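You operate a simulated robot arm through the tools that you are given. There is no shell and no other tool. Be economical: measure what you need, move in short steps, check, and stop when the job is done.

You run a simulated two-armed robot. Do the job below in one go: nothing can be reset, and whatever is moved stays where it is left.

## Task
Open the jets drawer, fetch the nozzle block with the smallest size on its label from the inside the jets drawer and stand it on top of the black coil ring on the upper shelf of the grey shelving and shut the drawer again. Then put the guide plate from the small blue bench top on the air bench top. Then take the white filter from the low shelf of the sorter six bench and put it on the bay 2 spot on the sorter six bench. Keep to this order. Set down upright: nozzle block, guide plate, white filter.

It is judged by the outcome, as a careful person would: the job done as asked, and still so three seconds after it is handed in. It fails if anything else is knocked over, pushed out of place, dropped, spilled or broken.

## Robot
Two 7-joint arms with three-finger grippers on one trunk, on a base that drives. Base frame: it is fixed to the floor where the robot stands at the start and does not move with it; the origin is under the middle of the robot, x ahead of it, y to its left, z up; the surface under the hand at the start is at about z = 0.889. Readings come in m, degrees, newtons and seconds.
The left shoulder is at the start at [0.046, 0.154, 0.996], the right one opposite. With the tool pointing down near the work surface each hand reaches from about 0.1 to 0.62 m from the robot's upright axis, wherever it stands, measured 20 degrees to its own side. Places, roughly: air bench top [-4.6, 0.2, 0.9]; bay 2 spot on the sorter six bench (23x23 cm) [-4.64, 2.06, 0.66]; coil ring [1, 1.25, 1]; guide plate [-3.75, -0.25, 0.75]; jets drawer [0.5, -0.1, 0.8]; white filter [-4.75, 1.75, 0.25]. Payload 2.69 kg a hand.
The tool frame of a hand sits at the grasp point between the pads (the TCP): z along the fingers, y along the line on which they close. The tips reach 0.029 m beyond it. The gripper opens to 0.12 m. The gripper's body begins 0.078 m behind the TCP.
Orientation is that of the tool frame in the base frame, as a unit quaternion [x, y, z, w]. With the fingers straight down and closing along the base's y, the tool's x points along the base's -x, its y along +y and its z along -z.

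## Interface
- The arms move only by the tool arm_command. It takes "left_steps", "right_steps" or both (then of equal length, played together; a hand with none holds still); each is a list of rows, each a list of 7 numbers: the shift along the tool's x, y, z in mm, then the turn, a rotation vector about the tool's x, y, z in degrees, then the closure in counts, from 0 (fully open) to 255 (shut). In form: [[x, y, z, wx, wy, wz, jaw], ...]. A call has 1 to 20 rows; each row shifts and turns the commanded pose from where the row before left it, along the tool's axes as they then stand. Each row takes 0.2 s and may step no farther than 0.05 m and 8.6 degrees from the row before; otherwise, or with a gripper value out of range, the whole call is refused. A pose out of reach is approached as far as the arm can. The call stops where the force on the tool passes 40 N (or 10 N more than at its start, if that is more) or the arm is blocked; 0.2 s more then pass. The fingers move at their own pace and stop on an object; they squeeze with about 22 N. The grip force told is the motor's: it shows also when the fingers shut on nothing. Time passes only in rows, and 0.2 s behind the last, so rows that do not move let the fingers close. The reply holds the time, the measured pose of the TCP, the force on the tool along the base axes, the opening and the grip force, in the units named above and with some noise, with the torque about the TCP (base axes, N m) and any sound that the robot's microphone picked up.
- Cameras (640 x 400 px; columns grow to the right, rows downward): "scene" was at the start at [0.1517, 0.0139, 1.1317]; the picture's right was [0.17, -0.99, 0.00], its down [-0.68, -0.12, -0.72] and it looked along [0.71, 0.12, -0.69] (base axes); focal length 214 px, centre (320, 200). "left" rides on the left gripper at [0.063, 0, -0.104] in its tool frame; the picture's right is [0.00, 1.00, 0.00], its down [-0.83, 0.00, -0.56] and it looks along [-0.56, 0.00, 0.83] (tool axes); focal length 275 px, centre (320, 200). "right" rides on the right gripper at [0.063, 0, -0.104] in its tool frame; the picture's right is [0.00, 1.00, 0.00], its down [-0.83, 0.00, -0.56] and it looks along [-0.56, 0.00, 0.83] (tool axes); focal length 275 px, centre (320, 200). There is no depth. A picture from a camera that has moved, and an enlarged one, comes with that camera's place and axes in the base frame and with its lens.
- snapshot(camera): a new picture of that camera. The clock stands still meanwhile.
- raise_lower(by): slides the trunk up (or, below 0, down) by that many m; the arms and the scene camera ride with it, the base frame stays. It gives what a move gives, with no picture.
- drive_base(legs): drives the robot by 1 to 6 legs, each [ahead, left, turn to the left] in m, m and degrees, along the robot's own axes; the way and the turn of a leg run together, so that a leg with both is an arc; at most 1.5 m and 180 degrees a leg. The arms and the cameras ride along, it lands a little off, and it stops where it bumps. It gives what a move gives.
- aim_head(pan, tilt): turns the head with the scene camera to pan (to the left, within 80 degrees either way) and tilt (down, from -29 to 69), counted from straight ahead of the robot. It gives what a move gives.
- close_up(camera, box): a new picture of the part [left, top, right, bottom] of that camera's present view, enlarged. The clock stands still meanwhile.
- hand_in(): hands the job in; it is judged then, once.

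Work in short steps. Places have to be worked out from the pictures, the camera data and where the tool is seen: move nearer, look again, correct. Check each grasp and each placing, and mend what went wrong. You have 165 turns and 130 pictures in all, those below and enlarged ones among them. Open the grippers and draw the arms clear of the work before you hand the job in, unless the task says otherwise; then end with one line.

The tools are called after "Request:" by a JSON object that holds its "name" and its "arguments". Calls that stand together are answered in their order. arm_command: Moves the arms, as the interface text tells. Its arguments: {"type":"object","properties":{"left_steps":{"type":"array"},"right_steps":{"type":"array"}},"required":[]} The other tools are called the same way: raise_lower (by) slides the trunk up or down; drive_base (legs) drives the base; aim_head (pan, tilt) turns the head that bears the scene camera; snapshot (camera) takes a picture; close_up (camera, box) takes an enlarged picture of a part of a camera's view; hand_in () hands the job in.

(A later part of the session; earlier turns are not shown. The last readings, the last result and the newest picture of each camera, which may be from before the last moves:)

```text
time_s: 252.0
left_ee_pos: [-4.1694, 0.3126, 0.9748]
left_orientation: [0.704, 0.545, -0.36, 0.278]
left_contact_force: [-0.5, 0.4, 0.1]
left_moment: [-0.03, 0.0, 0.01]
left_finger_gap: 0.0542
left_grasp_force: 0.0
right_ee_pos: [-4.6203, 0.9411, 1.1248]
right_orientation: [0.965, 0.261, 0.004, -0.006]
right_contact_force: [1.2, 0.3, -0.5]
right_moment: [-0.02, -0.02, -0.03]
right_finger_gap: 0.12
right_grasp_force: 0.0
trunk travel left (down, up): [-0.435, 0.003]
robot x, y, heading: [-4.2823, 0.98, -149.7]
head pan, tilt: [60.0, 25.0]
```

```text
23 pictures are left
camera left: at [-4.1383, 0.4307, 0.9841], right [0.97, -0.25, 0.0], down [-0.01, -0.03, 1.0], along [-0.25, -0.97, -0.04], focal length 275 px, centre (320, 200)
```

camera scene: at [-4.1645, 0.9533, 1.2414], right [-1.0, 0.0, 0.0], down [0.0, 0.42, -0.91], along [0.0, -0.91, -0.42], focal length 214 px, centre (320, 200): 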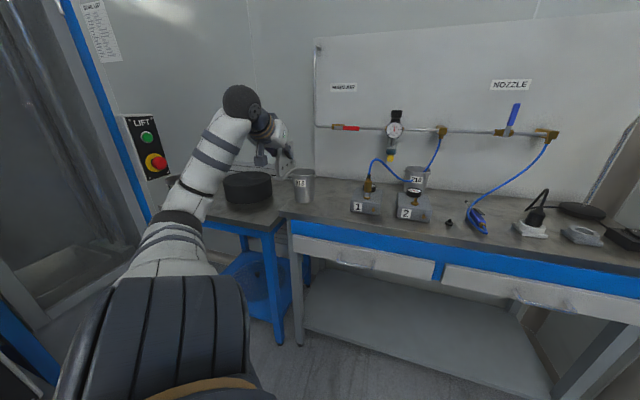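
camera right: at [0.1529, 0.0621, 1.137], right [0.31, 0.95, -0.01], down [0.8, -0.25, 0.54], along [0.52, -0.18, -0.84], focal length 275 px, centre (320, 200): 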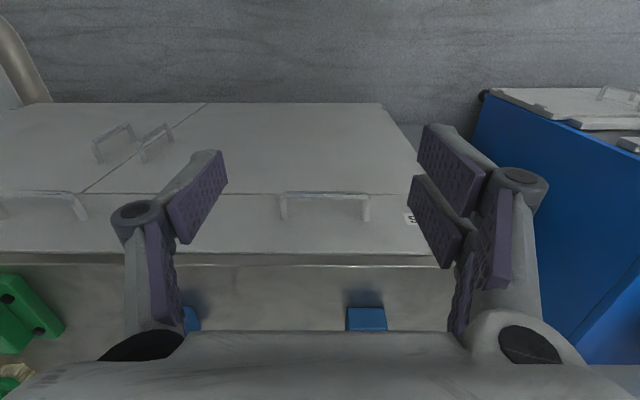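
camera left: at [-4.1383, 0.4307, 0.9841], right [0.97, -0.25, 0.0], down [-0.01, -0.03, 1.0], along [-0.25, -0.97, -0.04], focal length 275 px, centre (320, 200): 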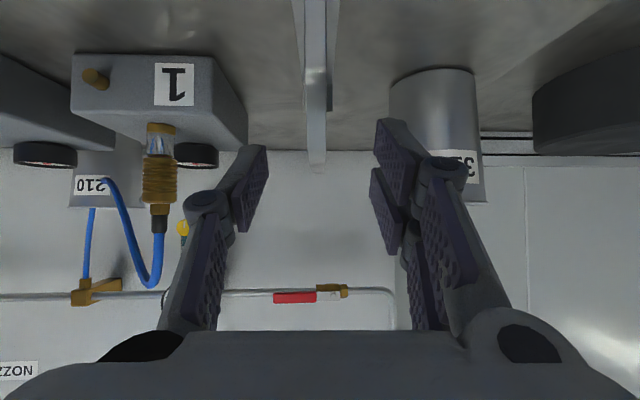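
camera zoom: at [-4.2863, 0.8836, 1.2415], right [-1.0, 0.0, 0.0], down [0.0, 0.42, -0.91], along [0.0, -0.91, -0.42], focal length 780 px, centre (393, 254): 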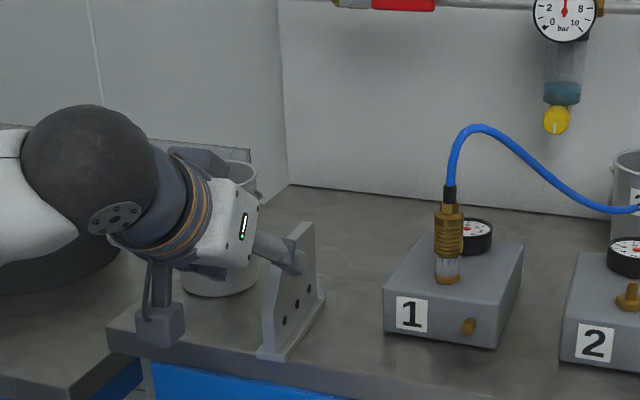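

The guide plate stands upright on the air bench. I move the base away from the bench and turn toward the sorter six bench (heading about 165°), then look at the low shelf.

Request:
{"name": "drive_base", "arguments": {"legs": [[-0.25, -0.25, 0], [0, 0, -45.2], [-0.09, -0.15, 0]]}}

Request:
{"name": "aim_head", "arguments": {"pan": -5, "tilt": 40}}

Request:
{"name": "raise_lower", "arguments": {"by": -0.2}}

Request:
{"name": "snapshot", "arguments": {"camera": "scene"}}

```text
time_s: 257.9
left_ee_pos: [-4.4585, 0.8943, 0.9747]
left_orientation: [0.86, 0.233, -0.439, 0.119]
left_contact_force: [-0.4, 0.4, -0.2]
left_moment: [0.02, -0.01, -0.03]
left_finger_gap: 0.054
left_grasp_force: 0.2
right_ee_pos: [-4.3315, 1.6564, 1.124]
right_orientation: [0.992, -0.129, 0.007, -0.004]
right_contact_force: [0.2, 1.0, 0.5]
right_moment: [-0.03, 0.0, 0.06]
right_finger_gap: 0.12
right_grasp_force: 0.1
trunk travel left (down, up): [-0.435, 0.003]
robot x, y, heading: [-4.0665, 1.4435, 165.3]
head pan, tilt: [60.0, 25.0]
```

```text
time_s: 259.3
left_ee_pos: [-4.4594, 0.8932, 0.975]
left_orientation: [0.86, 0.234, -0.438, 0.119]
left_contact_force: [-0.2, 0.4, 0.1]
left_moment: [0.04, -0.02, 0.02]
left_finger_gap: 0.0541
left_grasp_force: 0.0
right_ee_pos: [-4.3324, 1.6547, 1.1241]
right_orientation: [0.992, -0.128, 0.007, -0.005]
right_contact_force: [0.2, -0.4, -0.1]
right_moment: [0.0, 0.0, -0.03]
right_finger_gap: 0.1198
right_grasp_force: 0.0
trunk travel left (down, up): [-0.435, 0.003]
robot x, y, heading: [-4.0699, 1.4398, 165.2]
head pan, tilt: [-5.0, 40.0]
```

```text
time_s: 261.5
left_ee_pos: [-4.46, 0.8944, 0.7751]
left_orientation: [0.86, 0.234, -0.439, 0.119]
left_contact_force: [-0.4, 0.0, -0.4]
left_moment: [-0.01, 0.0, -0.02]
left_finger_gap: 0.054
left_grasp_force: 0.0
right_ee_pos: [-4.3323, 1.6558, 0.9243]
right_orientation: [0.992, -0.127, 0.007, -0.004]
right_contact_force: [-0.3, -0.1, -0.1]
right_moment: [0.0, -0.01, 0.01]
right_finger_gap: 0.1201
right_grasp_force: 0.2
trunk travel left (down, up): [-0.235, 0.203]
robot x, y, heading: [-4.0715, 1.4463, 165.2]
head pan, tilt: [-5.0, 40.0]
```

```text
22 pictures are left
camera scene: at [-4.2518, 1.5006, 1.0018], right [0.34, 0.94, 0.0], down [0.6, -0.22, -0.77], along [-0.72, 0.26, -0.64], focal length 214 px, centre (320, 200)
```

scene: 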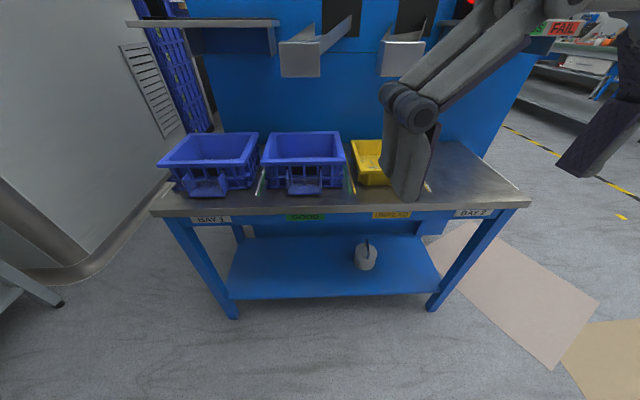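

I zoom in on the filter on the low shelf.

Request:
{"name": "close_up", "arguments": {"camera": "scene", "box": [330, 215, 410, 285]}}

```text
5.71 times, centred on (370, 250) of scene
camera zoom: at [-4.2518, 1.5006, 1.0018], right [0.34, 0.94, 0.0], down [0.6, -0.22, -0.77], along [-0.72, 0.26, -0.64], focal length 1226 px, centre (34, -86)
```

zoom: 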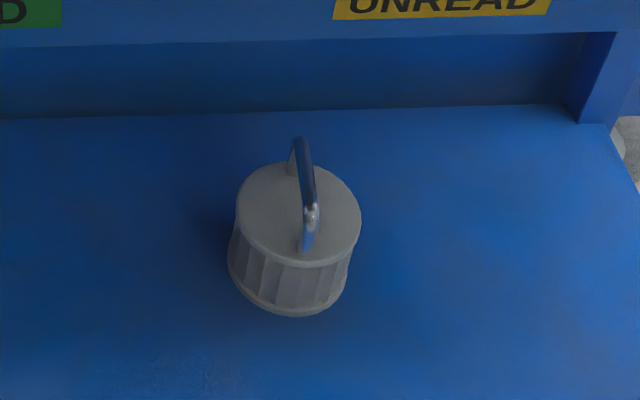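

The filter is a roughly 9.6 cm cup with a bail handle running front-to-back, centred near [-4.729, 1.892], shelf z about 0.157. I'll grip the handle with the right hand pitched 45°. First I pitch the hand, turn 3° and lower the trunk.

Request:
{"name": "arm_command", "arguments": {"right_steps": [[0, 0, 0, 0, -7.5, 0, 100], [0, 0, 0, 0, -7.5, 0, 100], [0, 0, 0, 0, -7.5, 0, 100], [0, 0, 0, 0, -7.5, 0, 100], [0, 0, 0, 0, -7.5, 0, 100], [0, 0, 0, 0, -7.5, 0, 100]]}}

Request:
{"name": "drive_base", "arguments": {"legs": [[0, 0, -3]]}}

Request:
{"name": "raise_lower", "arguments": {"by": -0.23}}

```text
time_s: 262.9
left_ee_pos: [-4.4578, 0.8938, 0.7741]
left_orientation: [0.86, 0.234, -0.439, 0.119]
left_contact_force: [0.3, -0.4, -0.2]
left_moment: [0.0, 0.03, -0.01]
left_finger_gap: 0.0539
left_grasp_force: 0.1
right_ee_pos: [-4.3314, 1.655, 0.9242]
right_orientation: [0.919, -0.117, -0.374, -0.052]
right_contact_force: [1.2, 0.4, 0.8]
right_moment: [-0.03, 0.0, 0.02]
right_finger_gap: 0.0728
right_grasp_force: 0.0
trunk travel left (down, up): [-0.235, 0.203]
robot x, y, heading: [-4.0701, 1.4405, 165.2]
head pan, tilt: [-5.0, 40.0]
```

```text
time_s: 263.7
left_ee_pos: [-4.487, 0.9143, 0.7744]
left_orientation: [0.865, 0.211, -0.442, 0.108]
left_contact_force: [-0.2, -0.1, -0.2]
left_moment: [0.01, 0.03, 0.0]
left_finger_gap: 0.0538
left_grasp_force: 0.0
right_ee_pos: [-4.3201, 1.6682, 0.9251]
right_orientation: [0.915, -0.141, -0.372, -0.062]
right_contact_force: [-0.5, -0.7, 0.3]
right_moment: [0.0, -0.02, 0.03]
right_finger_gap: 0.0729
right_grasp_force: 0.1
trunk travel left (down, up): [-0.235, 0.203]
robot x, y, heading: [-4.0665, 1.442, 162.0]
head pan, tilt: [-5.0, 40.0]
```

```text
time_s: 266.1
left_ee_pos: [-4.4943, 0.9172, 0.5514]
left_orientation: [0.868, 0.209, -0.436, 0.111]
left_contact_force: [0.5, -0.5, -0.2]
left_moment: [-0.01, 0.04, 0.01]
left_finger_gap: 0.0543
left_grasp_force: 0.1
right_ee_pos: [-4.3599, 1.6819, 0.6721]
right_orientation: [0.935, -0.144, -0.32, -0.054]
right_contact_force: [0.7, 0.9, 0.4]
right_moment: [0.0, -0.02, -0.01]
right_finger_gap: 0.0728
right_grasp_force: 0.0
trunk travel left (down, up): [-0.005, 0.433]
robot x, y, heading: [-4.0684, 1.4431, 162.1]
head pan, tilt: [-5.0, 40.0]
```

The hand is now 0.35 m ahead of the robot at z 0.67. I lower it in front of the bench to about z 0.34.

Request:
{"name": "arm_command", "arguments": {"right_steps": [[21.5, -3, 35.6, 0, 0, 0, 100], [21.5, -3, 35.6, 0, 0, 0, 100], [21.5, -3, 35.6, 0, 0, 0, 100], [21.5, -3, 35.6, 0, 0, 0, 100], [21.5, -3, 35.6, 0, 0, 0, 100], [21.5, -3, 35.6, 0, 0, 0, 100], [21.5, -3, 35.6, 0, 0, 0, 100], [21.5, -3, 35.6, 0, 0, 0, 100]]}}

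Request:
{"name": "snapshot", "arguments": {"camera": "right"}}

```text
time_s: 267.9
left_ee_pos: [-4.4944, 0.9177, 0.5528]
left_orientation: [0.869, 0.209, -0.435, 0.111]
left_contact_force: [0.5, 0.0, -0.2]
left_moment: [0.0, -0.02, 0.0]
left_finger_gap: 0.0542
left_grasp_force: 0.0
right_ee_pos: [-4.4778, 1.6884, 0.413]
right_orientation: [0.935, -0.144, -0.32, -0.055]
right_contact_force: [-0.7, 0.0, -0.2]
right_moment: [-0.01, 0.02, -0.04]
right_finger_gap: 0.0729
right_grasp_force: 0.0
right hand out of reach, approached as far as the arm can: row 1, 2, 3, 4, 5, 6
trunk travel left (down, up): [-0.005, 0.433]
robot x, y, heading: [-4.0692, 1.4437, 162.1]
head pan, tilt: [-5.0, 40.0]
```

```text
20 pictures are left
camera right: at [-4.3683, 1.6542, 0.4552], right [-0.3, -0.95, -0.01], down [-0.3, 0.08, 0.95], along [-0.9, 0.29, -0.31], focal length 275 px, centre (320, 200)
```

right: 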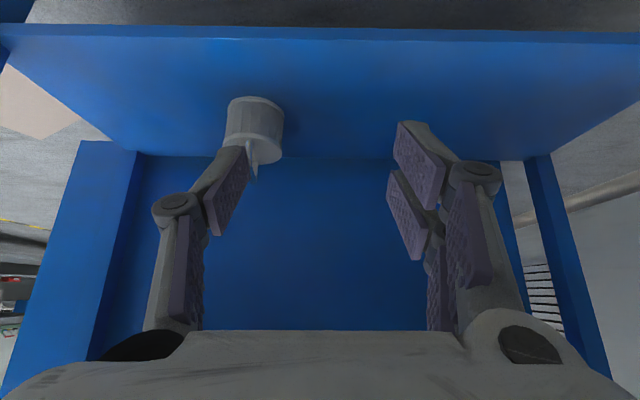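

Both cameras put the handle's top bar at [-4.728, 1.890, 0.259]. I lower the hand 13 cm more, then move the base 0.15 m ahead and 6 cm right.

Request:
{"name": "arm_command", "arguments": {"right_steps": [[26, 0, 33, 0, 0, 0, 100], [26, 0, 33, 0, 0, 0, 100], [26, 0, 33, 0, 0, 0, 100]]}}

Request:
{"name": "drive_base", "arguments": {"legs": [[0.1, -0.1, 0]]}}

Request:
{"name": "snapshot", "arguments": {"camera": "right"}}

```text
time_s: 268.7
left_ee_pos: [-4.4948, 0.9173, 0.5519]
left_orientation: [0.869, 0.209, -0.435, 0.111]
left_contact_force: [0.2, 0.4, 0.1]
left_moment: [0.02, 0.0, -0.01]
left_finger_gap: 0.0543
left_grasp_force: 0.1
right_ee_pos: [-4.4759, 1.6889, 0.2851]
right_orientation: [0.935, -0.143, -0.32, -0.054]
right_contact_force: [1.2, 0.0, 0.5]
right_moment: [0.0, 0.02, 0.01]
right_finger_gap: 0.0727
right_grasp_force: 0.1
trunk travel left (down, up): [-0.005, 0.433]
robot x, y, heading: [-4.0655, 1.4424, 161.8]
head pan, tilt: [-5.0, 40.0]
```

```text
time_s: 270.1
left_ee_pos: [-4.5585, 1.0415, 0.5531]
left_orientation: [0.869, 0.209, -0.435, 0.111]
left_contact_force: [-0.1, 1.4, 0.0]
left_moment: [0.0, 0.02, -0.02]
left_finger_gap: 0.054
left_grasp_force: 0.1
right_ee_pos: [-4.5379, 1.8142, 0.2855]
right_orientation: [0.935, -0.143, -0.32, -0.055]
right_contact_force: [1.0, -0.8, 0.2]
right_moment: [-0.01, -0.01, 0.06]
right_finger_gap: 0.0727
right_grasp_force: 0.0
trunk travel left (down, up): [-0.005, 0.433]
robot x, y, heading: [-4.1348, 1.5663, 162.0]
head pan, tilt: [-5.0, 40.0]
```

```text
19 pictures are left
camera right: at [-4.4293, 1.7795, 0.3282], right [-0.3, -0.95, -0.01], down [-0.3, 0.08, 0.95], along [-0.9, 0.29, -0.31], focal length 275 px, centre (320, 200)
```

right: 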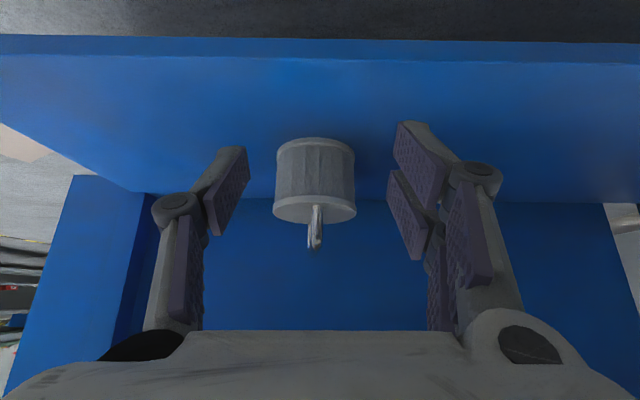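

The handle is centred between the fingers, about 0.2 m ahead. I drive 0.1 m forward and check again.

Request:
{"name": "drive_base", "arguments": {"legs": [[0.11, -0.006, 0]]}}

Request:
{"name": "snapshot", "arguments": {"camera": "right"}}

```text
time_s: 271.0
left_ee_pos: [-4.5801, 1.0505, 0.5533]
left_orientation: [0.868, 0.207, -0.438, 0.107]
left_contact_force: [0.3, 0.1, -0.6]
left_moment: [-0.02, 0.0, 0.01]
left_finger_gap: 0.0542
left_grasp_force: 0.0
right_ee_pos: [-4.5516, 1.8203, 0.2879]
right_orientation: [0.935, -0.144, -0.318, -0.056]
right_contact_force: [0.4, -0.1, 0.5]
right_moment: [-0.02, -0.02, -0.02]
right_finger_gap: 0.073
right_grasp_force: 0.1
trunk travel left (down, up): [-0.005, 0.433]
robot x, y, heading: [-4.1479, 1.575, 161.6]
head pan, tilt: [-5.0, 40.0]
stopped in leg 1: the robot was blocked; the commanded pose is now the measured one
```

```text
18 pictures are left
camera right: at [-4.4424, 1.786, 0.3299], right [-0.3, -0.95, -0.02], down [-0.31, 0.08, 0.95], along [-0.9, 0.29, -0.32], focal length 275 px, centre (320, 200)
```

right: 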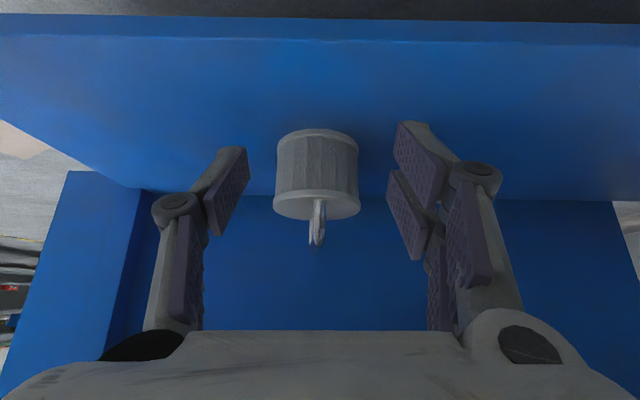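

The base got blocked after 1.5 cm. I check with the scene camera what touches.

Request:
{"name": "aim_head", "arguments": {"pan": -10, "tilt": 35}}

Request:
{"name": "snapshot", "arguments": {"camera": "scene"}}

```text
time_s: 271.7
left_ee_pos: [-4.5783, 1.0508, 0.5536]
left_orientation: [0.868, 0.206, -0.439, 0.106]
left_contact_force: [-0.2, 0.2, -0.7]
left_moment: [-0.01, -0.02, -0.01]
left_finger_gap: 0.0542
left_grasp_force: 0.1
right_ee_pos: [-4.5507, 1.8209, 0.2868]
right_orientation: [0.935, -0.143, -0.319, -0.056]
right_contact_force: [1.0, 0.6, 0.3]
right_moment: [-0.04, 0.02, -0.03]
right_finger_gap: 0.0733
right_grasp_force: 0.0
trunk travel left (down, up): [-0.005, 0.433]
robot x, y, heading: [-4.1521, 1.577, 161.8]
head pan, tilt: [-10.0, 35.0]
```

```text
17 pictures are left
camera scene: at [-4.3964, 1.6715, 0.7703], right [0.47, 0.88, 0.0], down [0.5, -0.27, -0.82], along [-0.73, 0.39, -0.57], focal length 214 px, centre (320, 200)
```

scene: 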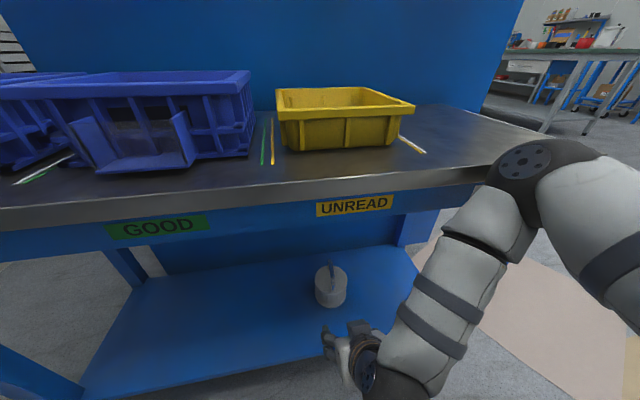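

The right elbow meets the bench's front edge. I back off, raise the trunk 14 cm so the elbow passes above the top near the free bay 2 area, and lower the hand again.

Request:
{"name": "drive_base", "arguments": {"legs": [[-0.14, 0, 0]]}}

Request:
{"name": "raise_lower", "arguments": {"by": 0.14}}

Request:
{"name": "arm_command", "arguments": {"right_steps": [[22, 0, 28, 0, 0, 0, 100], [22, 0, 28, 0, 0, 0, 100], [22, 0, 28, 0, 0, 0, 100], [20, 0, 27, 0, 0, 0, 100]]}}

Request:
{"name": "snapshot", "arguments": {"camera": "scene"}}

```text
time_s: 273.0
left_ee_pos: [-4.4508, 1.0095, 0.5539]
left_orientation: [0.87, 0.205, -0.435, 0.109]
left_contact_force: [-0.6, 0.2, -0.5]
left_moment: [0.01, 0.01, 0.04]
left_finger_gap: 0.0541
left_grasp_force: 0.1
right_ee_pos: [-4.4195, 1.778, 0.2827]
right_orientation: [0.937, -0.143, -0.314, -0.054]
right_contact_force: [-0.1, 0.3, 0.0]
right_moment: [-0.01, 0.01, 0.02]
right_finger_gap: 0.073
right_grasp_force: 0.0
trunk travel left (down, up): [-0.005, 0.433]
robot x, y, heading: [-4.0198, 1.5304, 161.6]
head pan, tilt: [-10.0, 35.0]
```

```text
time_s: 274.7
left_ee_pos: [-4.4506, 1.0103, 0.6929]
left_orientation: [0.869, 0.205, -0.436, 0.11]
left_contact_force: [-0.3, 0.5, -0.1]
left_moment: [0.0, 0.02, 0.02]
left_finger_gap: 0.0539
left_grasp_force: 0.1
right_ee_pos: [-4.4212, 1.7783, 0.4228]
right_orientation: [0.937, -0.144, -0.313, -0.053]
right_contact_force: [0.5, 1.1, -0.5]
right_moment: [0.02, 0.0, 0.0]
right_finger_gap: 0.0728
right_grasp_force: 0.0
trunk travel left (down, up): [-0.145, 0.293]
robot x, y, heading: [-4.0195, 1.5335, 161.7]
head pan, tilt: [-10.0, 35.0]
```

```text
time_s: 275.7
left_ee_pos: [-4.4502, 1.009, 0.6931]
left_orientation: [0.87, 0.205, -0.436, 0.109]
left_contact_force: [-0.2, 0.4, 0.7]
left_moment: [0.03, -0.03, 0.02]
left_finger_gap: 0.0541
left_grasp_force: 0.1
right_ee_pos: [-4.4172, 1.7788, 0.2818]
right_orientation: [0.937, -0.144, -0.314, -0.054]
right_contact_force: [-0.6, 0.3, -1.2]
right_moment: [0.01, -0.02, 0.0]
right_finger_gap: 0.0732
right_grasp_force: 0.1
trunk travel left (down, up): [-0.145, 0.293]
robot x, y, heading: [-4.0185, 1.5345, 161.8]
head pan, tilt: [-10.0, 35.0]
```

```text
16 pictures are left
camera scene: at [-4.2269, 1.6171, 0.913], right [0.47, 0.88, 0.0], down [0.51, -0.27, -0.82], along [-0.72, 0.39, -0.57], focal length 214 px, centre (320, 200)
```

scene: 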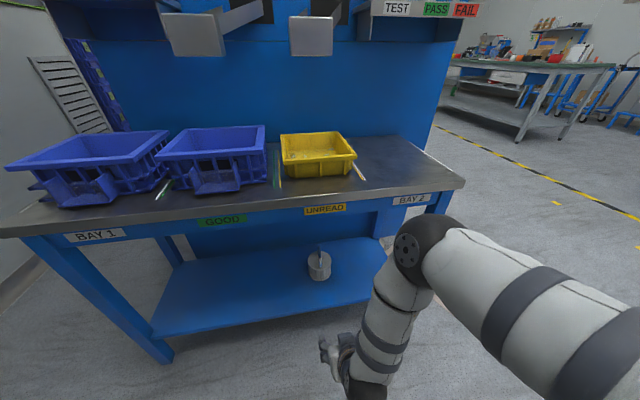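

The elbow rides forward because the arm is bent. I instead stretch the arm 15 cm forward here (hand passing under the bench top), which pulls the elbow in, and then drive the rest.

Request:
{"name": "arm_command", "arguments": {"right_steps": [[-30, 0, 22.6, 0, 0, 0, 100], [-30, 0, 22.6, 0, 0, 0, 100], [-30, 0, 22.6, 0, 0, 0, 100], [-30, 0, 22.6, 0, 0, 0, 100]]}}

Request:
{"name": "snapshot", "arguments": {"camera": "scene"}}

```text
time_s: 276.7
left_ee_pos: [-4.4509, 1.0096, 0.693]
left_orientation: [0.869, 0.205, -0.437, 0.109]
left_contact_force: [-0.7, 0.2, -0.3]
left_moment: [-0.01, 0.01, -0.01]
left_finger_gap: 0.054
left_grasp_force: 0.0
right_ee_pos: [-4.5623, 1.8244, 0.2824]
right_orientation: [0.937, -0.143, -0.313, -0.053]
right_contact_force: [-0.2, -0.4, 0.4]
right_moment: [-0.04, -0.03, -0.01]
right_finger_gap: 0.0728
right_grasp_force: 0.1
trunk travel left (down, up): [-0.145, 0.293]
robot x, y, heading: [-4.0199, 1.5319, 161.5]
head pan, tilt: [-10.0, 35.0]
```

```text
15 pictures are left
camera scene: at [-4.2269, 1.6171, 0.913], right [0.47, 0.88, 0.0], down [0.51, -0.27, -0.82], along [-0.72, 0.39, -0.57], focal length 214 px, centre (320, 200)
```

scene: 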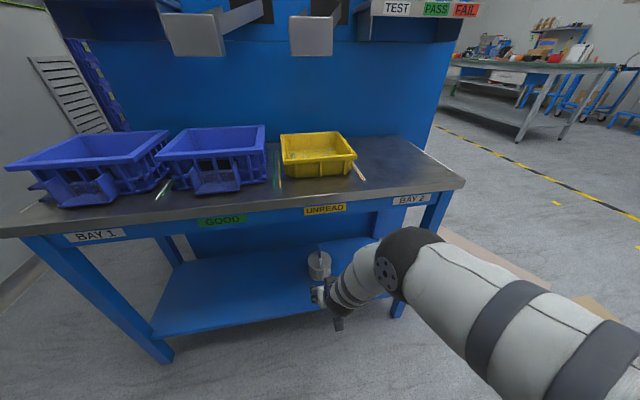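

The elbow now has about 11 cm to the bench edge. I extend another 6 cm (and lower 2 cm), then drive 9 cm.

Request:
{"name": "arm_command", "arguments": {"right_steps": [[-17, 0, 27, 0, 0, 0, 100], [-17, 0, 27, 0, 0, 0, 100]]}}

Request:
{"name": "drive_base", "arguments": {"legs": [[0.09, 0, 0]]}}

Request:
{"name": "snapshot", "arguments": {"camera": "right"}}

```text
time_s: 277.3
left_ee_pos: [-4.452, 1.01, 0.6923]
left_orientation: [0.869, 0.205, -0.436, 0.11]
left_contact_force: [0.0, -0.3, 1.3]
left_moment: [0.02, 0.01, 0.01]
left_finger_gap: 0.054
left_grasp_force: 0.1
right_ee_pos: [-4.5998, 1.8357, 0.2675]
right_orientation: [0.937, -0.143, -0.313, -0.053]
right_contact_force: [0.7, -0.5, 0.2]
right_moment: [0.03, 0.01, -0.02]
right_finger_gap: 0.073
right_grasp_force: 0.2
right hand out of reach, approached as far as the arm can: row 2
trunk travel left (down, up): [-0.145, 0.293]
robot x, y, heading: [-4.0194, 1.5344, 161.6]
head pan, tilt: [-10.0, 35.0]
```

```text
time_s: 278.4
left_ee_pos: [-4.5361, 1.0376, 0.6926]
left_orientation: [0.869, 0.206, -0.436, 0.11]
left_contact_force: [-0.1, 0.8, 0.3]
left_moment: [0.02, 0.0, 0.0]
left_finger_gap: 0.0543
left_grasp_force: 0.1
right_ee_pos: [-4.6853, 1.8649, 0.2677]
right_orientation: [0.937, -0.144, -0.313, -0.054]
right_contact_force: [0.4, -0.2, 0.4]
right_moment: [-0.01, -0.04, -0.02]
right_finger_gap: 0.0727
right_grasp_force: 0.1
trunk travel left (down, up): [-0.145, 0.293]
robot x, y, heading: [-4.1052, 1.5596, 161.7]
head pan, tilt: [-10.0, 35.0]
```

```text
14 pictures are left
camera right: at [-4.5766, 1.8311, 0.3117], right [-0.3, -0.95, -0.01], down [-0.32, 0.09, 0.94], along [-0.9, 0.29, -0.33], focal length 275 px, centre (320, 200)
```

right: 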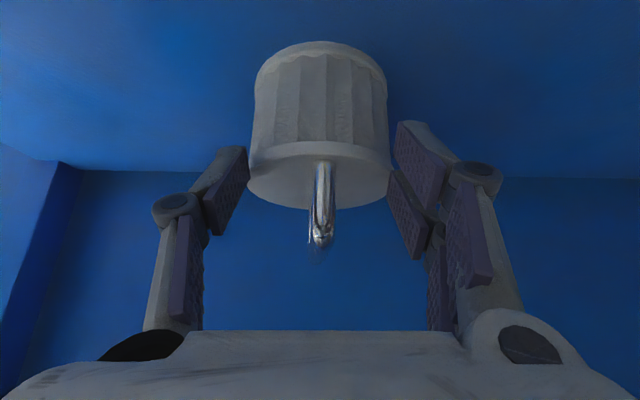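

The handle is dead centre, about 3 cm ahead; its top bar looks to be at z about 0.285. I drive 3 cm, raise the hand 6 mm and close.

Request:
{"name": "drive_base", "arguments": {"legs": [[0.03, 0, 0]]}}

Request:
{"name": "arm_command", "arguments": {"right_steps": [[-4, 0, -5, 0, 0, 0, 100], [0, 0, 0, 0, 0, 0, 180], [0, 0, 0, 0, 0, 0, 255], [0, 0, 0, 0, 0, 0, 255], [0, 0, 0, 0, 0, 0, 255]]}}

Request:
{"name": "snapshot", "arguments": {"camera": "right"}}

```text
time_s: 279.2
left_ee_pos: [-4.5639, 1.0463, 0.6933]
left_orientation: [0.869, 0.206, -0.436, 0.109]
left_contact_force: [0.4, -0.3, -0.3]
left_moment: [-0.01, 0.01, -0.03]
left_finger_gap: 0.0542
left_grasp_force: 0.1
right_ee_pos: [-4.7134, 1.8737, 0.2678]
right_orientation: [0.937, -0.144, -0.313, -0.054]
right_contact_force: [-1.5, 0.6, 1.8]
right_moment: [-0.03, 0.07, -0.04]
right_finger_gap: 0.0731
right_grasp_force: 0.4
trunk travel left (down, up): [-0.145, 0.293]
robot x, y, heading: [-4.1363, 1.568, 161.6]
head pan, tilt: [-10.0, 35.0]
```

```text
time_s: 280.4
left_ee_pos: [-4.5628, 1.046, 0.6935]
left_orientation: [0.869, 0.205, -0.436, 0.108]
left_contact_force: [0.6, -1.0, 0.3]
left_moment: [0.01, 0.03, 0.03]
left_finger_gap: 0.0541
left_grasp_force: 0.0
right_ee_pos: [-4.7158, 1.8752, 0.2779]
right_orientation: [0.936, -0.144, -0.317, -0.055]
right_contact_force: [-4.8, -3.9, 25.6]
right_moment: [-0.42, 0.67, 0.08]
right_finger_gap: 0.0248
right_grasp_force: 22.0
trunk travel left (down, up): [-0.145, 0.293]
robot x, y, heading: [-4.134, 1.5662, 161.5]
head pan, tilt: [-10.0, 35.0]
```

```text
13 pictures are left
camera right: at [-4.6067, 1.8399, 0.3208], right [-0.3, -0.95, -0.01], down [-0.31, 0.08, 0.95], along [-0.9, 0.29, -0.32], focal length 275 px, centre (320, 200)
```

right: 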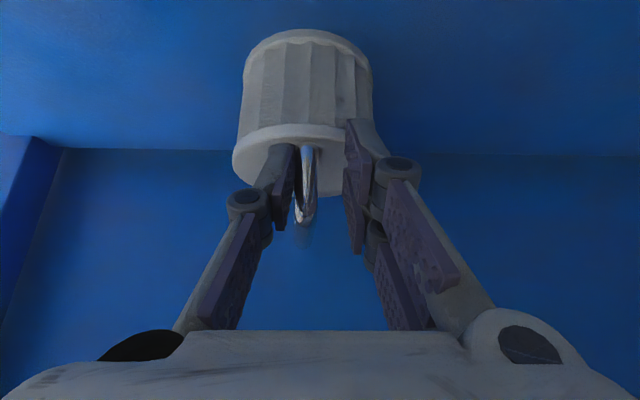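

The fingertips press on the filter's lid (26 N up) and stopped at 25 mm before closing on the handle. I open a little, raise 14 mm, and close again.

Request:
{"name": "arm_command", "arguments": {"right_steps": [[0, 0, 0, 0, 0, 0, 160], [-4, 0, -5, 0, 0, 0, 160], [-5, 2, -6, 0, 0, 0, 160], [0, 0, 0, 0, 0, 0, 255], [0, 0, 0, 0, 0, 0, 255], [0, 0, 0, 0, 0, 0, 255]]}}

Request:
{"name": "snapshot", "arguments": {"camera": "right"}}

```text
time_s: 281.8
left_ee_pos: [-4.5649, 1.0474, 0.6924]
left_orientation: [0.869, 0.206, -0.436, 0.11]
left_contact_force: [-0.1, -0.3, -0.3]
left_moment: [-0.02, 0.0, -0.03]
left_finger_gap: 0.0543
left_grasp_force: 0.1
right_ee_pos: [-4.7149, 1.873, 0.288]
right_orientation: [0.937, -0.144, -0.312, -0.054]
right_contact_force: [-0.1, 0.8, 0.1]
right_moment: [-0.04, -0.11, 0.01]
right_finger_gap: 0.0113
right_grasp_force: 21.5
trunk travel left (down, up): [-0.145, 0.293]
robot x, y, heading: [-4.1301, 1.5724, 161.7]
head pan, tilt: [-10.0, 35.0]
```

```text
12 pictures are left
camera right: at [-4.6061, 1.839, 0.3322], right [-0.3, -0.95, -0.01], down [-0.32, 0.09, 0.94], along [-0.9, 0.29, -0.33], focal length 275 px, centre (320, 200)
```

right: 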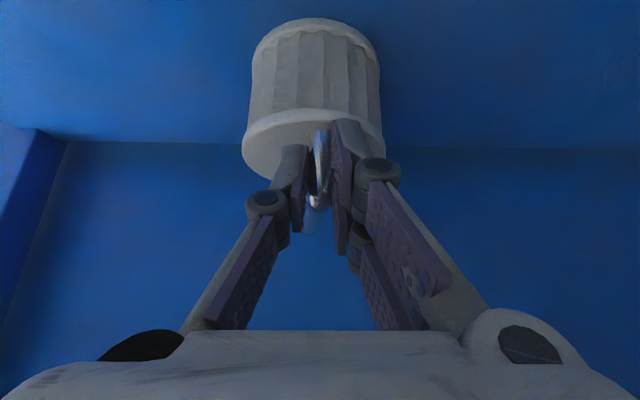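

The handle is gripped (11 mm). I lift 35 mm gently and check it hangs, then back out.

Request:
{"name": "arm_command", "arguments": {"right_steps": [[-6, 0, -8, 0, 0, 0, 255], [-8, 0, -10, 0, 0, 0, 255], [-8, 0, -10, 0, 0, 0, 255], [0, 0, 0, 0, 0, 0, 255]]}}

Request:
{"name": "snapshot", "arguments": {"camera": "right"}}

```text
time_s: 282.8
left_ee_pos: [-4.5642, 1.0477, 0.6914]
left_orientation: [0.869, 0.205, -0.436, 0.111]
left_contact_force: [1.2, 0.0, -0.4]
left_moment: [0.0, -0.03, 0.0]
left_finger_gap: 0.0541
left_grasp_force: 0.1
right_ee_pos: [-4.7079, 1.8711, 0.3149]
right_orientation: [0.94, -0.145, -0.305, -0.053]
right_contact_force: [0.2, 0.2, -1.5]
right_moment: [-0.03, -0.09, 0.02]
right_finger_gap: 0.0116
right_grasp_force: 22.5
trunk travel left (down, up): [-0.145, 0.293]
robot x, y, heading: [-4.1338, 1.5702, 161.7]
head pan, tilt: [-10.0, 35.0]
```

```text
11 pictures are left
camera right: at [-4.6002, 1.837, 0.3603], right [-0.3, -0.95, -0.01], down [-0.33, 0.09, 0.94], along [-0.89, 0.29, -0.34], focal length 275 px, centre (320, 200)
```

right: 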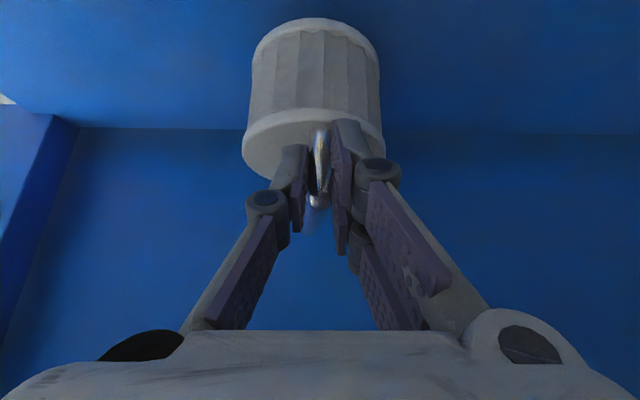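

The filter hangs free (about 1.5 N). I back out 0.33 m, raise the trunk fully and lift the hand to about 0.88.

Request:
{"name": "drive_base", "arguments": {"legs": [[-0.33, 0, 0]]}}

Request:
{"name": "raise_lower", "arguments": {"by": 0.29}}

Request:
{"name": "arm_command", "arguments": {"right_steps": [[-27, 0, -36, 0, 0, 0, 255], [-27, 0, -36, 0, 0, 0, 255], [-27, 0, -36, 0, 0, 0, 255], [-27, 0, -36, 0, 0, 0, 255], [-27, 0, -36, 0, 0, 0, 255], [-27, 0, -36, 0, 0, 0, 255]]}}

Request:
{"name": "aim_head", "arguments": {"pan": -15, "tilt": 40}}

Request:
{"name": "snapshot", "arguments": {"camera": "scene"}}

```text
time_s: 285.0
left_ee_pos: [-4.2436, 0.9398, 0.6938]
left_orientation: [0.869, 0.208, -0.436, 0.111]
left_contact_force: [0.6, 0.0, 0.6]
left_moment: [-0.02, -0.04, 0.01]
left_finger_gap: 0.0538
left_grasp_force: 0.1
right_ee_pos: [-4.3996, 1.7641, 0.3235]
right_orientation: [0.937, -0.142, -0.313, -0.054]
right_contact_force: [-0.3, 0.7, -2.1]
right_moment: [-0.04, -0.02, -0.01]
right_finger_gap: 0.0113
right_grasp_force: 21.6
trunk travel left (down, up): [-0.145, 0.293]
robot x, y, heading: [-3.8148, 1.4652, 162.1]
head pan, tilt: [-10.0, 35.0]
```

```text
time_s: 287.9
left_ee_pos: [-4.2432, 0.9394, 0.983]
left_orientation: [0.869, 0.208, -0.434, 0.111]
left_contact_force: [0.1, -0.7, 0.0]
left_moment: [-0.04, 0.01, 0.02]
left_finger_gap: 0.0539
left_grasp_force: 0.0
right_ee_pos: [-4.4498, 1.7823, 0.7791]
right_orientation: [0.893, -0.135, -0.424, -0.072]
right_contact_force: [-0.1, -0.2, -1.4]
right_moment: [-0.06, -0.07, 0.02]
right_finger_gap: 0.0114
right_grasp_force: 21.5
trunk travel left (down, up): [-0.435, 0.003]
robot x, y, heading: [-3.8163, 1.465, 162.2]
head pan, tilt: [-10.0, 35.0]
```

```text
time_s: 289.3
left_ee_pos: [-4.2436, 0.9399, 0.9828]
left_orientation: [0.868, 0.208, -0.436, 0.11]
left_contact_force: [0.4, -0.6, 0.4]
left_moment: [-0.01, 0.02, -0.05]
left_finger_gap: 0.054
left_grasp_force: 0.1
right_ee_pos: [-4.3864, 1.7583, 1.0425]
right_orientation: [0.893, -0.135, -0.425, -0.071]
right_contact_force: [-0.9, -1.4, -1.9]
right_moment: [0.0, -0.12, 0.0]
right_finger_gap: 0.0109
right_grasp_force: 21.8
trunk travel left (down, up): [-0.435, 0.003]
robot x, y, heading: [-3.8165, 1.4638, 162.2]
head pan, tilt: [-10.0, 35.0]
```

```text
time_s: 290.0
left_ee_pos: [-4.2431, 0.9393, 0.982]
left_orientation: [0.869, 0.208, -0.435, 0.111]
left_contact_force: [-0.5, -0.4, 0.2]
left_moment: [0.01, 0.02, 0.01]
left_finger_gap: 0.0539
left_grasp_force: 0.1
right_ee_pos: [-4.389, 1.76, 1.0413]
right_orientation: [0.892, -0.135, -0.425, -0.072]
right_contact_force: [-0.6, 0.3, -1.4]
right_moment: [-0.04, -0.09, -0.01]
right_finger_gap: 0.0107
right_grasp_force: 22.4
trunk travel left (down, up): [-0.435, 0.003]
robot x, y, heading: [-3.8181, 1.4667, 162.0]
head pan, tilt: [-15.0, 40.0]
```

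```text
10 pictures are left
camera scene: at [-3.8912, 1.5135, 1.2181], right [0.54, 0.84, 0.0], down [0.54, -0.35, -0.77], along [-0.64, 0.42, -0.64], focal length 214 px, centre (320, 200)
```

scene: 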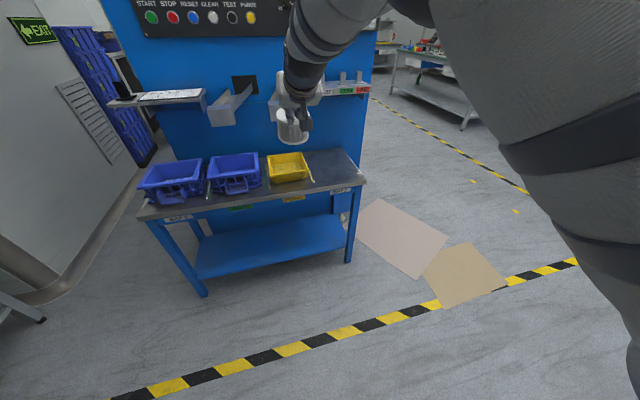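

The filter is held but tilted 14° with the hand since the trunk move; I restore the hand pitch, lower to about 0.90, and drive toward bay 2 (the empty right end of the bench).

Request:
{"name": "arm_command", "arguments": {"right_steps": [[0, 0, 0, 0, 7, 0, 255], [0, 0, 0, 0, 7, 0, 255], [28, 0, 37, 0, 0, 0, 255], [28, 0, 37, 0, 0, 0, 255], [28, 0, 37, 0, 0, 0, 255]]}}

Request:
{"name": "drive_base", "arguments": {"legs": [[0, -0.2, 0], [0.28, 0, 0]]}}

Request:
{"name": "snapshot", "arguments": {"camera": "scene"}}

```text
time_s: 291.2
left_ee_pos: [-4.2432, 0.9402, 0.9822]
left_orientation: [0.869, 0.207, -0.435, 0.11]
left_contact_force: [0.2, -0.6, -1.0]
left_moment: [-0.02, -0.02, -0.06]
left_finger_gap: 0.0541
left_grasp_force: 0.0
right_ee_pos: [-4.3887, 1.7615, 0.8996]
right_orientation: [0.938, -0.143, -0.312, -0.054]
right_contact_force: [0.2, -0.1, -1.9]
right_moment: [-0.03, -0.08, -0.03]
right_finger_gap: 0.0111
right_grasp_force: 21.5
trunk travel left (down, up): [-0.435, 0.003]
robot x, y, heading: [-3.8151, 1.4659, 162.2]
head pan, tilt: [-15.0, 40.0]
```

```text
time_s: 294.9
left_ee_pos: [-4.4447, 1.2111, 0.9824]
left_orientation: [0.869, 0.208, -0.435, 0.111]
left_contact_force: [0.4, 0.2, -0.3]
left_moment: [-0.04, -0.03, 0.03]
left_finger_gap: 0.0541
left_grasp_force: 0.1
right_ee_pos: [-4.5906, 2.0311, 0.9013]
right_orientation: [0.938, -0.142, -0.313, -0.054]
right_contact_force: [0.2, 0.3, -1.4]
right_moment: [-0.04, -0.09, 0.0]
right_finger_gap: 0.0112
right_grasp_force: 22.4
trunk travel left (down, up): [-0.435, 0.003]
robot x, y, heading: [-4.0183, 1.738, 161.9]
head pan, tilt: [-15.0, 40.0]
```

```text
9 pictures are left
camera scene: at [-4.0936, 1.7857, 1.218], right [0.54, 0.84, 0.0], down [0.54, -0.35, -0.77], along [-0.64, 0.42, -0.64], focal length 214 px, centre (320, 200)
```

scene: 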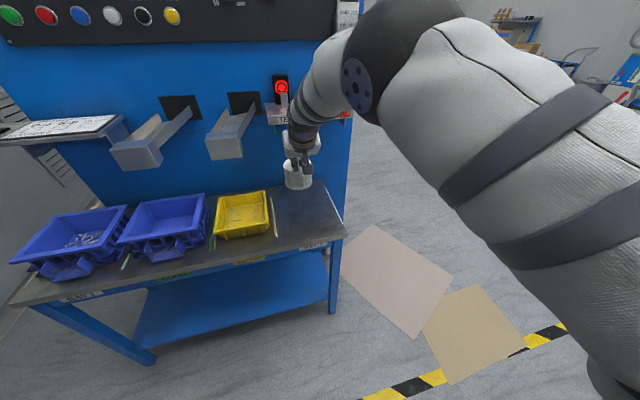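

The filter hangs just short of the spot centre. I move 56 mm forward and 12 mm right, then lower to about 0.81.

Request:
{"name": "arm_command", "arguments": {"right_steps": [[-22, -6, 17, 0, 0, 0, 255], [-22, -6, 17, 0, 0, 0, 255], [18, 0, 24, 0, 0, 0, 255], [18, 0, 24, 0, 0, 0, 255], [15, 0, 20, 0, 0, 0, 255]]}}

Request:
{"name": "close_up", "arguments": {"camera": "scene", "box": [240, 140, 380, 250]}}

```text
time_s: 296.1
left_ee_pos: [-4.4452, 1.2131, 0.9823]
left_orientation: [0.869, 0.208, -0.436, 0.111]
left_contact_force: [-0.2, 0.0, -0.6]
left_moment: [0.02, 0.0, 0.02]
left_finger_gap: 0.054
left_grasp_force: 0.1
right_ee_pos: [-4.6314, 2.061, 0.8154]
right_orientation: [0.938, -0.142, -0.313, -0.054]
right_contact_force: [-0.8, -0.7, -1.4]
right_moment: [-0.02, -0.12, 0.02]
right_finger_gap: 0.011
right_grasp_force: 21.8
right hand out of reach, approached as far as the arm can: row 3, 5
trunk travel left (down, up): [-0.435, 0.003]
robot x, y, heading: [-4.0163, 1.7382, 162.3]
head pan, tilt: [-15.0, 40.0]
```

```text
3.64 times, centred on (310, 195) of scene
camera zoom: at [-4.0931, 1.7855, 1.2181], right [0.54, 0.84, 0.0], down [0.54, -0.35, -0.77], along [-0.64, 0.42, -0.64], focal length 780 px, centre (356, 218)
```

zoom: 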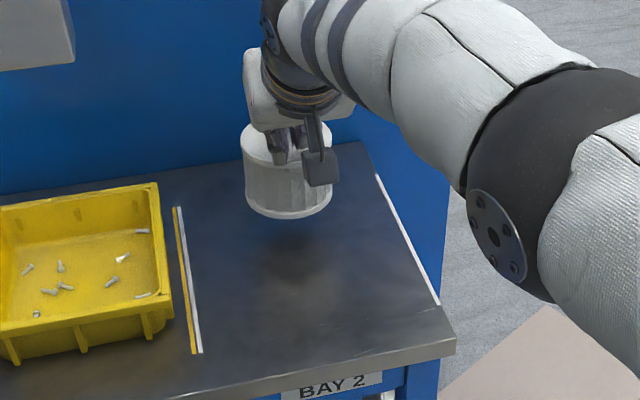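

The filter is above the middle of bay 2's marked lines, still about 5 cm up, and the arm is near full stretch. I pull the hand back 6 cm and drive 6 cm closer to regain reach.

Request:
{"name": "arm_command", "arguments": {"right_steps": [[24, 0, -18, 0, 0, 0, 255], [24, 0, -18, 0, 0, 0, 255]]}}

Request:
{"name": "drive_base", "arguments": {"legs": [[0.07, 0, 0]]}}

Request:
{"name": "arm_command", "arguments": {"right_steps": [[3, 0, 4, 0, 0, 0, 255], [3, 0, 4, 0, 0, 0, 255], [2.4, 0, 3.2, 0, 0, 0, 255], [2.4, 0, 3.2, 0, 0, 0, 255]]}}

```text
time_s: 296.7
left_ee_pos: [-4.4444, 1.2121, 0.9834]
left_orientation: [0.869, 0.208, -0.436, 0.11]
left_contact_force: [0.2, 1.0, 0.5]
left_moment: [0.0, -0.04, 0.03]
left_finger_gap: 0.0536
left_grasp_force: 0.0
right_ee_pos: [-4.574, 2.0428, 0.8167]
right_orientation: [0.937, -0.142, -0.314, -0.054]
right_contact_force: [0.0, -0.7, -1.5]
right_moment: [-0.06, -0.09, -0.01]
right_finger_gap: 0.0112
right_grasp_force: 21.8
trunk travel left (down, up): [-0.435, 0.003]
robot x, y, heading: [-4.0161, 1.7358, 162.1]
head pan, tilt: [-15.0, 40.0]
```

```text
time_s: 297.7
left_ee_pos: [-4.5109, 1.2329, 0.9828]
left_orientation: [0.869, 0.209, -0.435, 0.111]
left_contact_force: [0.6, 0.4, -0.1]
left_moment: [0.0, -0.02, 0.04]
left_finger_gap: 0.0538
left_grasp_force: 0.0
right_ee_pos: [-4.6409, 2.0648, 0.8156]
right_orientation: [0.938, -0.142, -0.313, -0.054]
right_contact_force: [-0.6, -0.4, -1.2]
right_moment: [-0.03, -0.09, 0.01]
right_finger_gap: 0.0113
right_grasp_force: 22.2
trunk travel left (down, up): [-0.435, 0.003]
robot x, y, heading: [-4.0849, 1.7629, 162.2]
head pan, tilt: [-15.0, 40.0]
```

```text
time_s: 298.7
left_ee_pos: [-4.5105, 1.2328, 0.9836]
left_orientation: [0.868, 0.209, -0.436, 0.111]
left_contact_force: [0.1, -0.3, 0.0]
left_moment: [-0.02, 0.01, 0.04]
left_finger_gap: 0.0543
left_grasp_force: 0.1
right_ee_pos: [-4.6403, 2.0648, 0.7969]
right_orientation: [0.937, -0.141, -0.314, -0.053]
right_contact_force: [-0.3, 0.3, -1.5]
right_moment: [-0.05, -0.09, -0.01]
right_finger_gap: 0.0112
right_grasp_force: 22.1
trunk travel left (down, up): [-0.435, 0.003]
robot x, y, heading: [-4.0828, 1.7563, 162.3]
head pan, tilt: [-15.0, 40.0]
```

Position [-4.640, 2.065] is right on the spot. I keep lowering in 3 mm rows, watching for contact.

Request:
{"name": "arm_command", "arguments": {"right_steps": [[1.8, 0, 2.4, 0, 0, 0, 255], [1.8, 0, 2.4, 0, 0, 0, 255], [1.8, 0, 2.4, 0, 0, 0, 255], [1.8, 0, 2.4, 0, 0, 0, 255]]}}

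Request:
{"name": "close_up", "arguments": {"camera": "scene", "box": [240, 140, 380, 250]}}

```text
time_s: 299.7
left_ee_pos: [-4.5107, 1.2308, 0.9827]
left_orientation: [0.868, 0.209, -0.435, 0.111]
left_contact_force: [-0.5, 0.4, 0.8]
left_moment: [-0.01, 0.01, -0.02]
left_finger_gap: 0.0543
left_grasp_force: 0.1
right_ee_pos: [-4.64, 2.0641, 0.7863]
right_orientation: [0.938, -0.142, -0.313, -0.054]
right_contact_force: [-0.6, -0.4, -2.3]
right_moment: [-0.03, -0.07, -0.02]
right_finger_gap: 0.0112
right_grasp_force: 21.9
trunk travel left (down, up): [-0.435, 0.003]
robot x, y, heading: [-4.0819, 1.7592, 162.1]
head pan, tilt: [-15.0, 40.0]
```

```text
3.64 times, centred on (310, 195) of scene
camera zoom: at [-4.1593, 1.8069, 1.2181], right [0.54, 0.84, 0.0], down [0.54, -0.35, -0.77], along [-0.64, 0.42, -0.64], focal length 780 px, centre (356, 218)
```

zoom: 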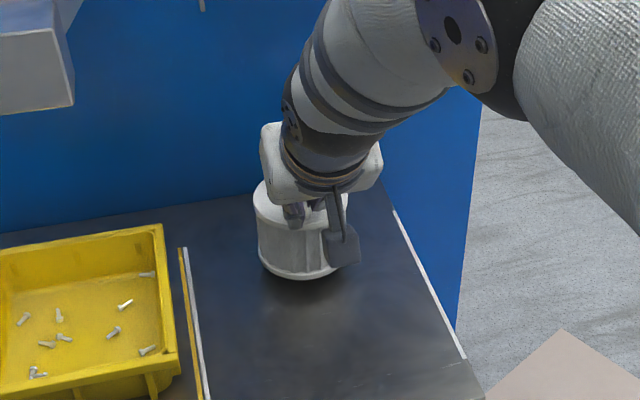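

Aligned; still above the surface. I continue lowering.

Request:
{"name": "arm_command", "arguments": {"right_steps": [[1.8, 0, 2.4, 0, 0, 0, 255], [1.8, 0, 2.4, 0, 0, 0, 255], [1.8, 0, 2.4, 0, 0, 0, 255], [1.8, 0, 2.4, 0, 0, 0, 255]]}}

Request:
{"name": "arm_command", "arguments": {"right_steps": [[1.2, 0, 1.6, 0, 0, 0, 255], [1.2, 0, 1.6, 0, 0, 0, 255], [1.2, 0, 1.6, 0, 0, 0, 255], [1.2, 0, 1.6, 0, 0, 0, 255]]}}

```text
time_s: 300.7
left_ee_pos: [-4.5109, 1.2331, 0.9826]
left_orientation: [0.869, 0.209, -0.435, 0.111]
left_contact_force: [0.1, -0.5, 0.7]
left_moment: [0.01, 0.01, -0.02]
left_finger_gap: 0.0542
left_grasp_force: 0.1
right_ee_pos: [-4.6413, 2.0657, 0.7749]
right_orientation: [0.937, -0.142, -0.313, -0.054]
right_contact_force: [-0.2, -0.3, -1.8]
right_moment: [-0.03, -0.1, 0.01]
right_finger_gap: 0.0112
right_grasp_force: 21.8
trunk travel left (down, up): [-0.435, 0.003]
robot x, y, heading: [-4.0829, 1.7609, 162.1]
head pan, tilt: [-15.0, 40.0]
```

```text
time_s: 301.7
left_ee_pos: [-4.5099, 1.2335, 0.9825]
left_orientation: [0.868, 0.207, -0.437, 0.11]
left_contact_force: [0.2, -0.6, 0.5]
left_moment: [0.0, -0.03, 0.01]
left_finger_gap: 0.0544
left_grasp_force: 0.0
right_ee_pos: [-4.6407, 2.0645, 0.7682]
right_orientation: [0.937, -0.141, -0.315, -0.054]
right_contact_force: [1.2, -0.3, 2.7]
right_moment: [0.07, 0.09, 0.02]
right_finger_gap: 0.0112
right_grasp_force: 22.1
trunk travel left (down, up): [-0.435, 0.003]
robot x, y, heading: [-4.082, 1.7581, 161.8]
head pan, tilt: [-15.0, 40.0]
```

Contact begins (z 0.768). I lower 2 mm more, open, and withdraw along the tool axis.

Request:
{"name": "arm_command", "arguments": {"right_steps": [[1.2, 0, 1.6, 0, 0, 0, 255], [0, 0, 0, 0, 0, 0, 210], [0, 0, 0, 0, 0, 0, 160], [0, 0, 0, 0, 0, 0, 130], [-6, 0, -12, 0, 0, 0, 130], [0, 0, -35, 0, 0, 0, 130], [0, 0, -40, 0, 0, 0, 130], [0, 0, -40, 0, 0, 0, 130]]}}

Request:
{"name": "close_up", "arguments": {"camera": "scene", "box": [220, 130, 380, 260]}}

```text
time_s: 303.5
left_ee_pos: [-4.5102, 1.233, 0.983]
left_orientation: [0.868, 0.209, -0.436, 0.111]
left_contact_force: [0.9, 0.1, 0.1]
left_moment: [-0.03, 0.01, -0.01]
left_finger_gap: 0.0541
left_grasp_force: 0.0
right_ee_pos: [-4.5731, 2.0416, 0.8716]
right_orientation: [0.937, -0.142, -0.314, -0.054]
right_contact_force: [-0.5, 0.7, 0.3]
right_moment: [-0.01, 0.05, 0.03]
right_finger_gap: 0.059
right_grasp_force: 0.0
trunk travel left (down, up): [-0.435, 0.003]
robot x, y, heading: [-4.0836, 1.757, 162.0]
head pan, tilt: [-15.0, 40.0]
```

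```text
3.08 times, centred on (300, 195) of scene
camera zoom: at [-4.1584, 1.8065, 1.2183], right [0.54, 0.84, 0.0], down [0.54, -0.35, -0.77], along [-0.64, 0.42, -0.64], focal length 660 px, centre (382, 215)
```

zoom: 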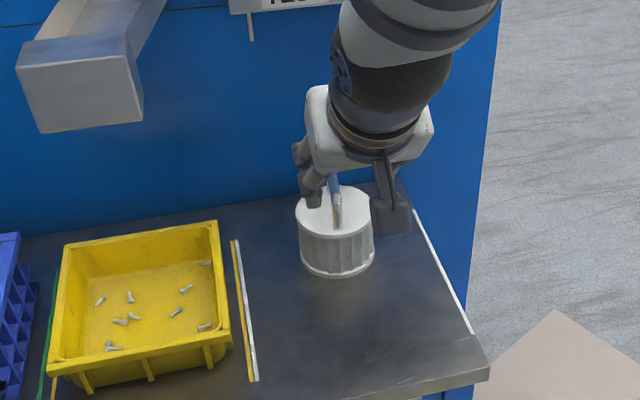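

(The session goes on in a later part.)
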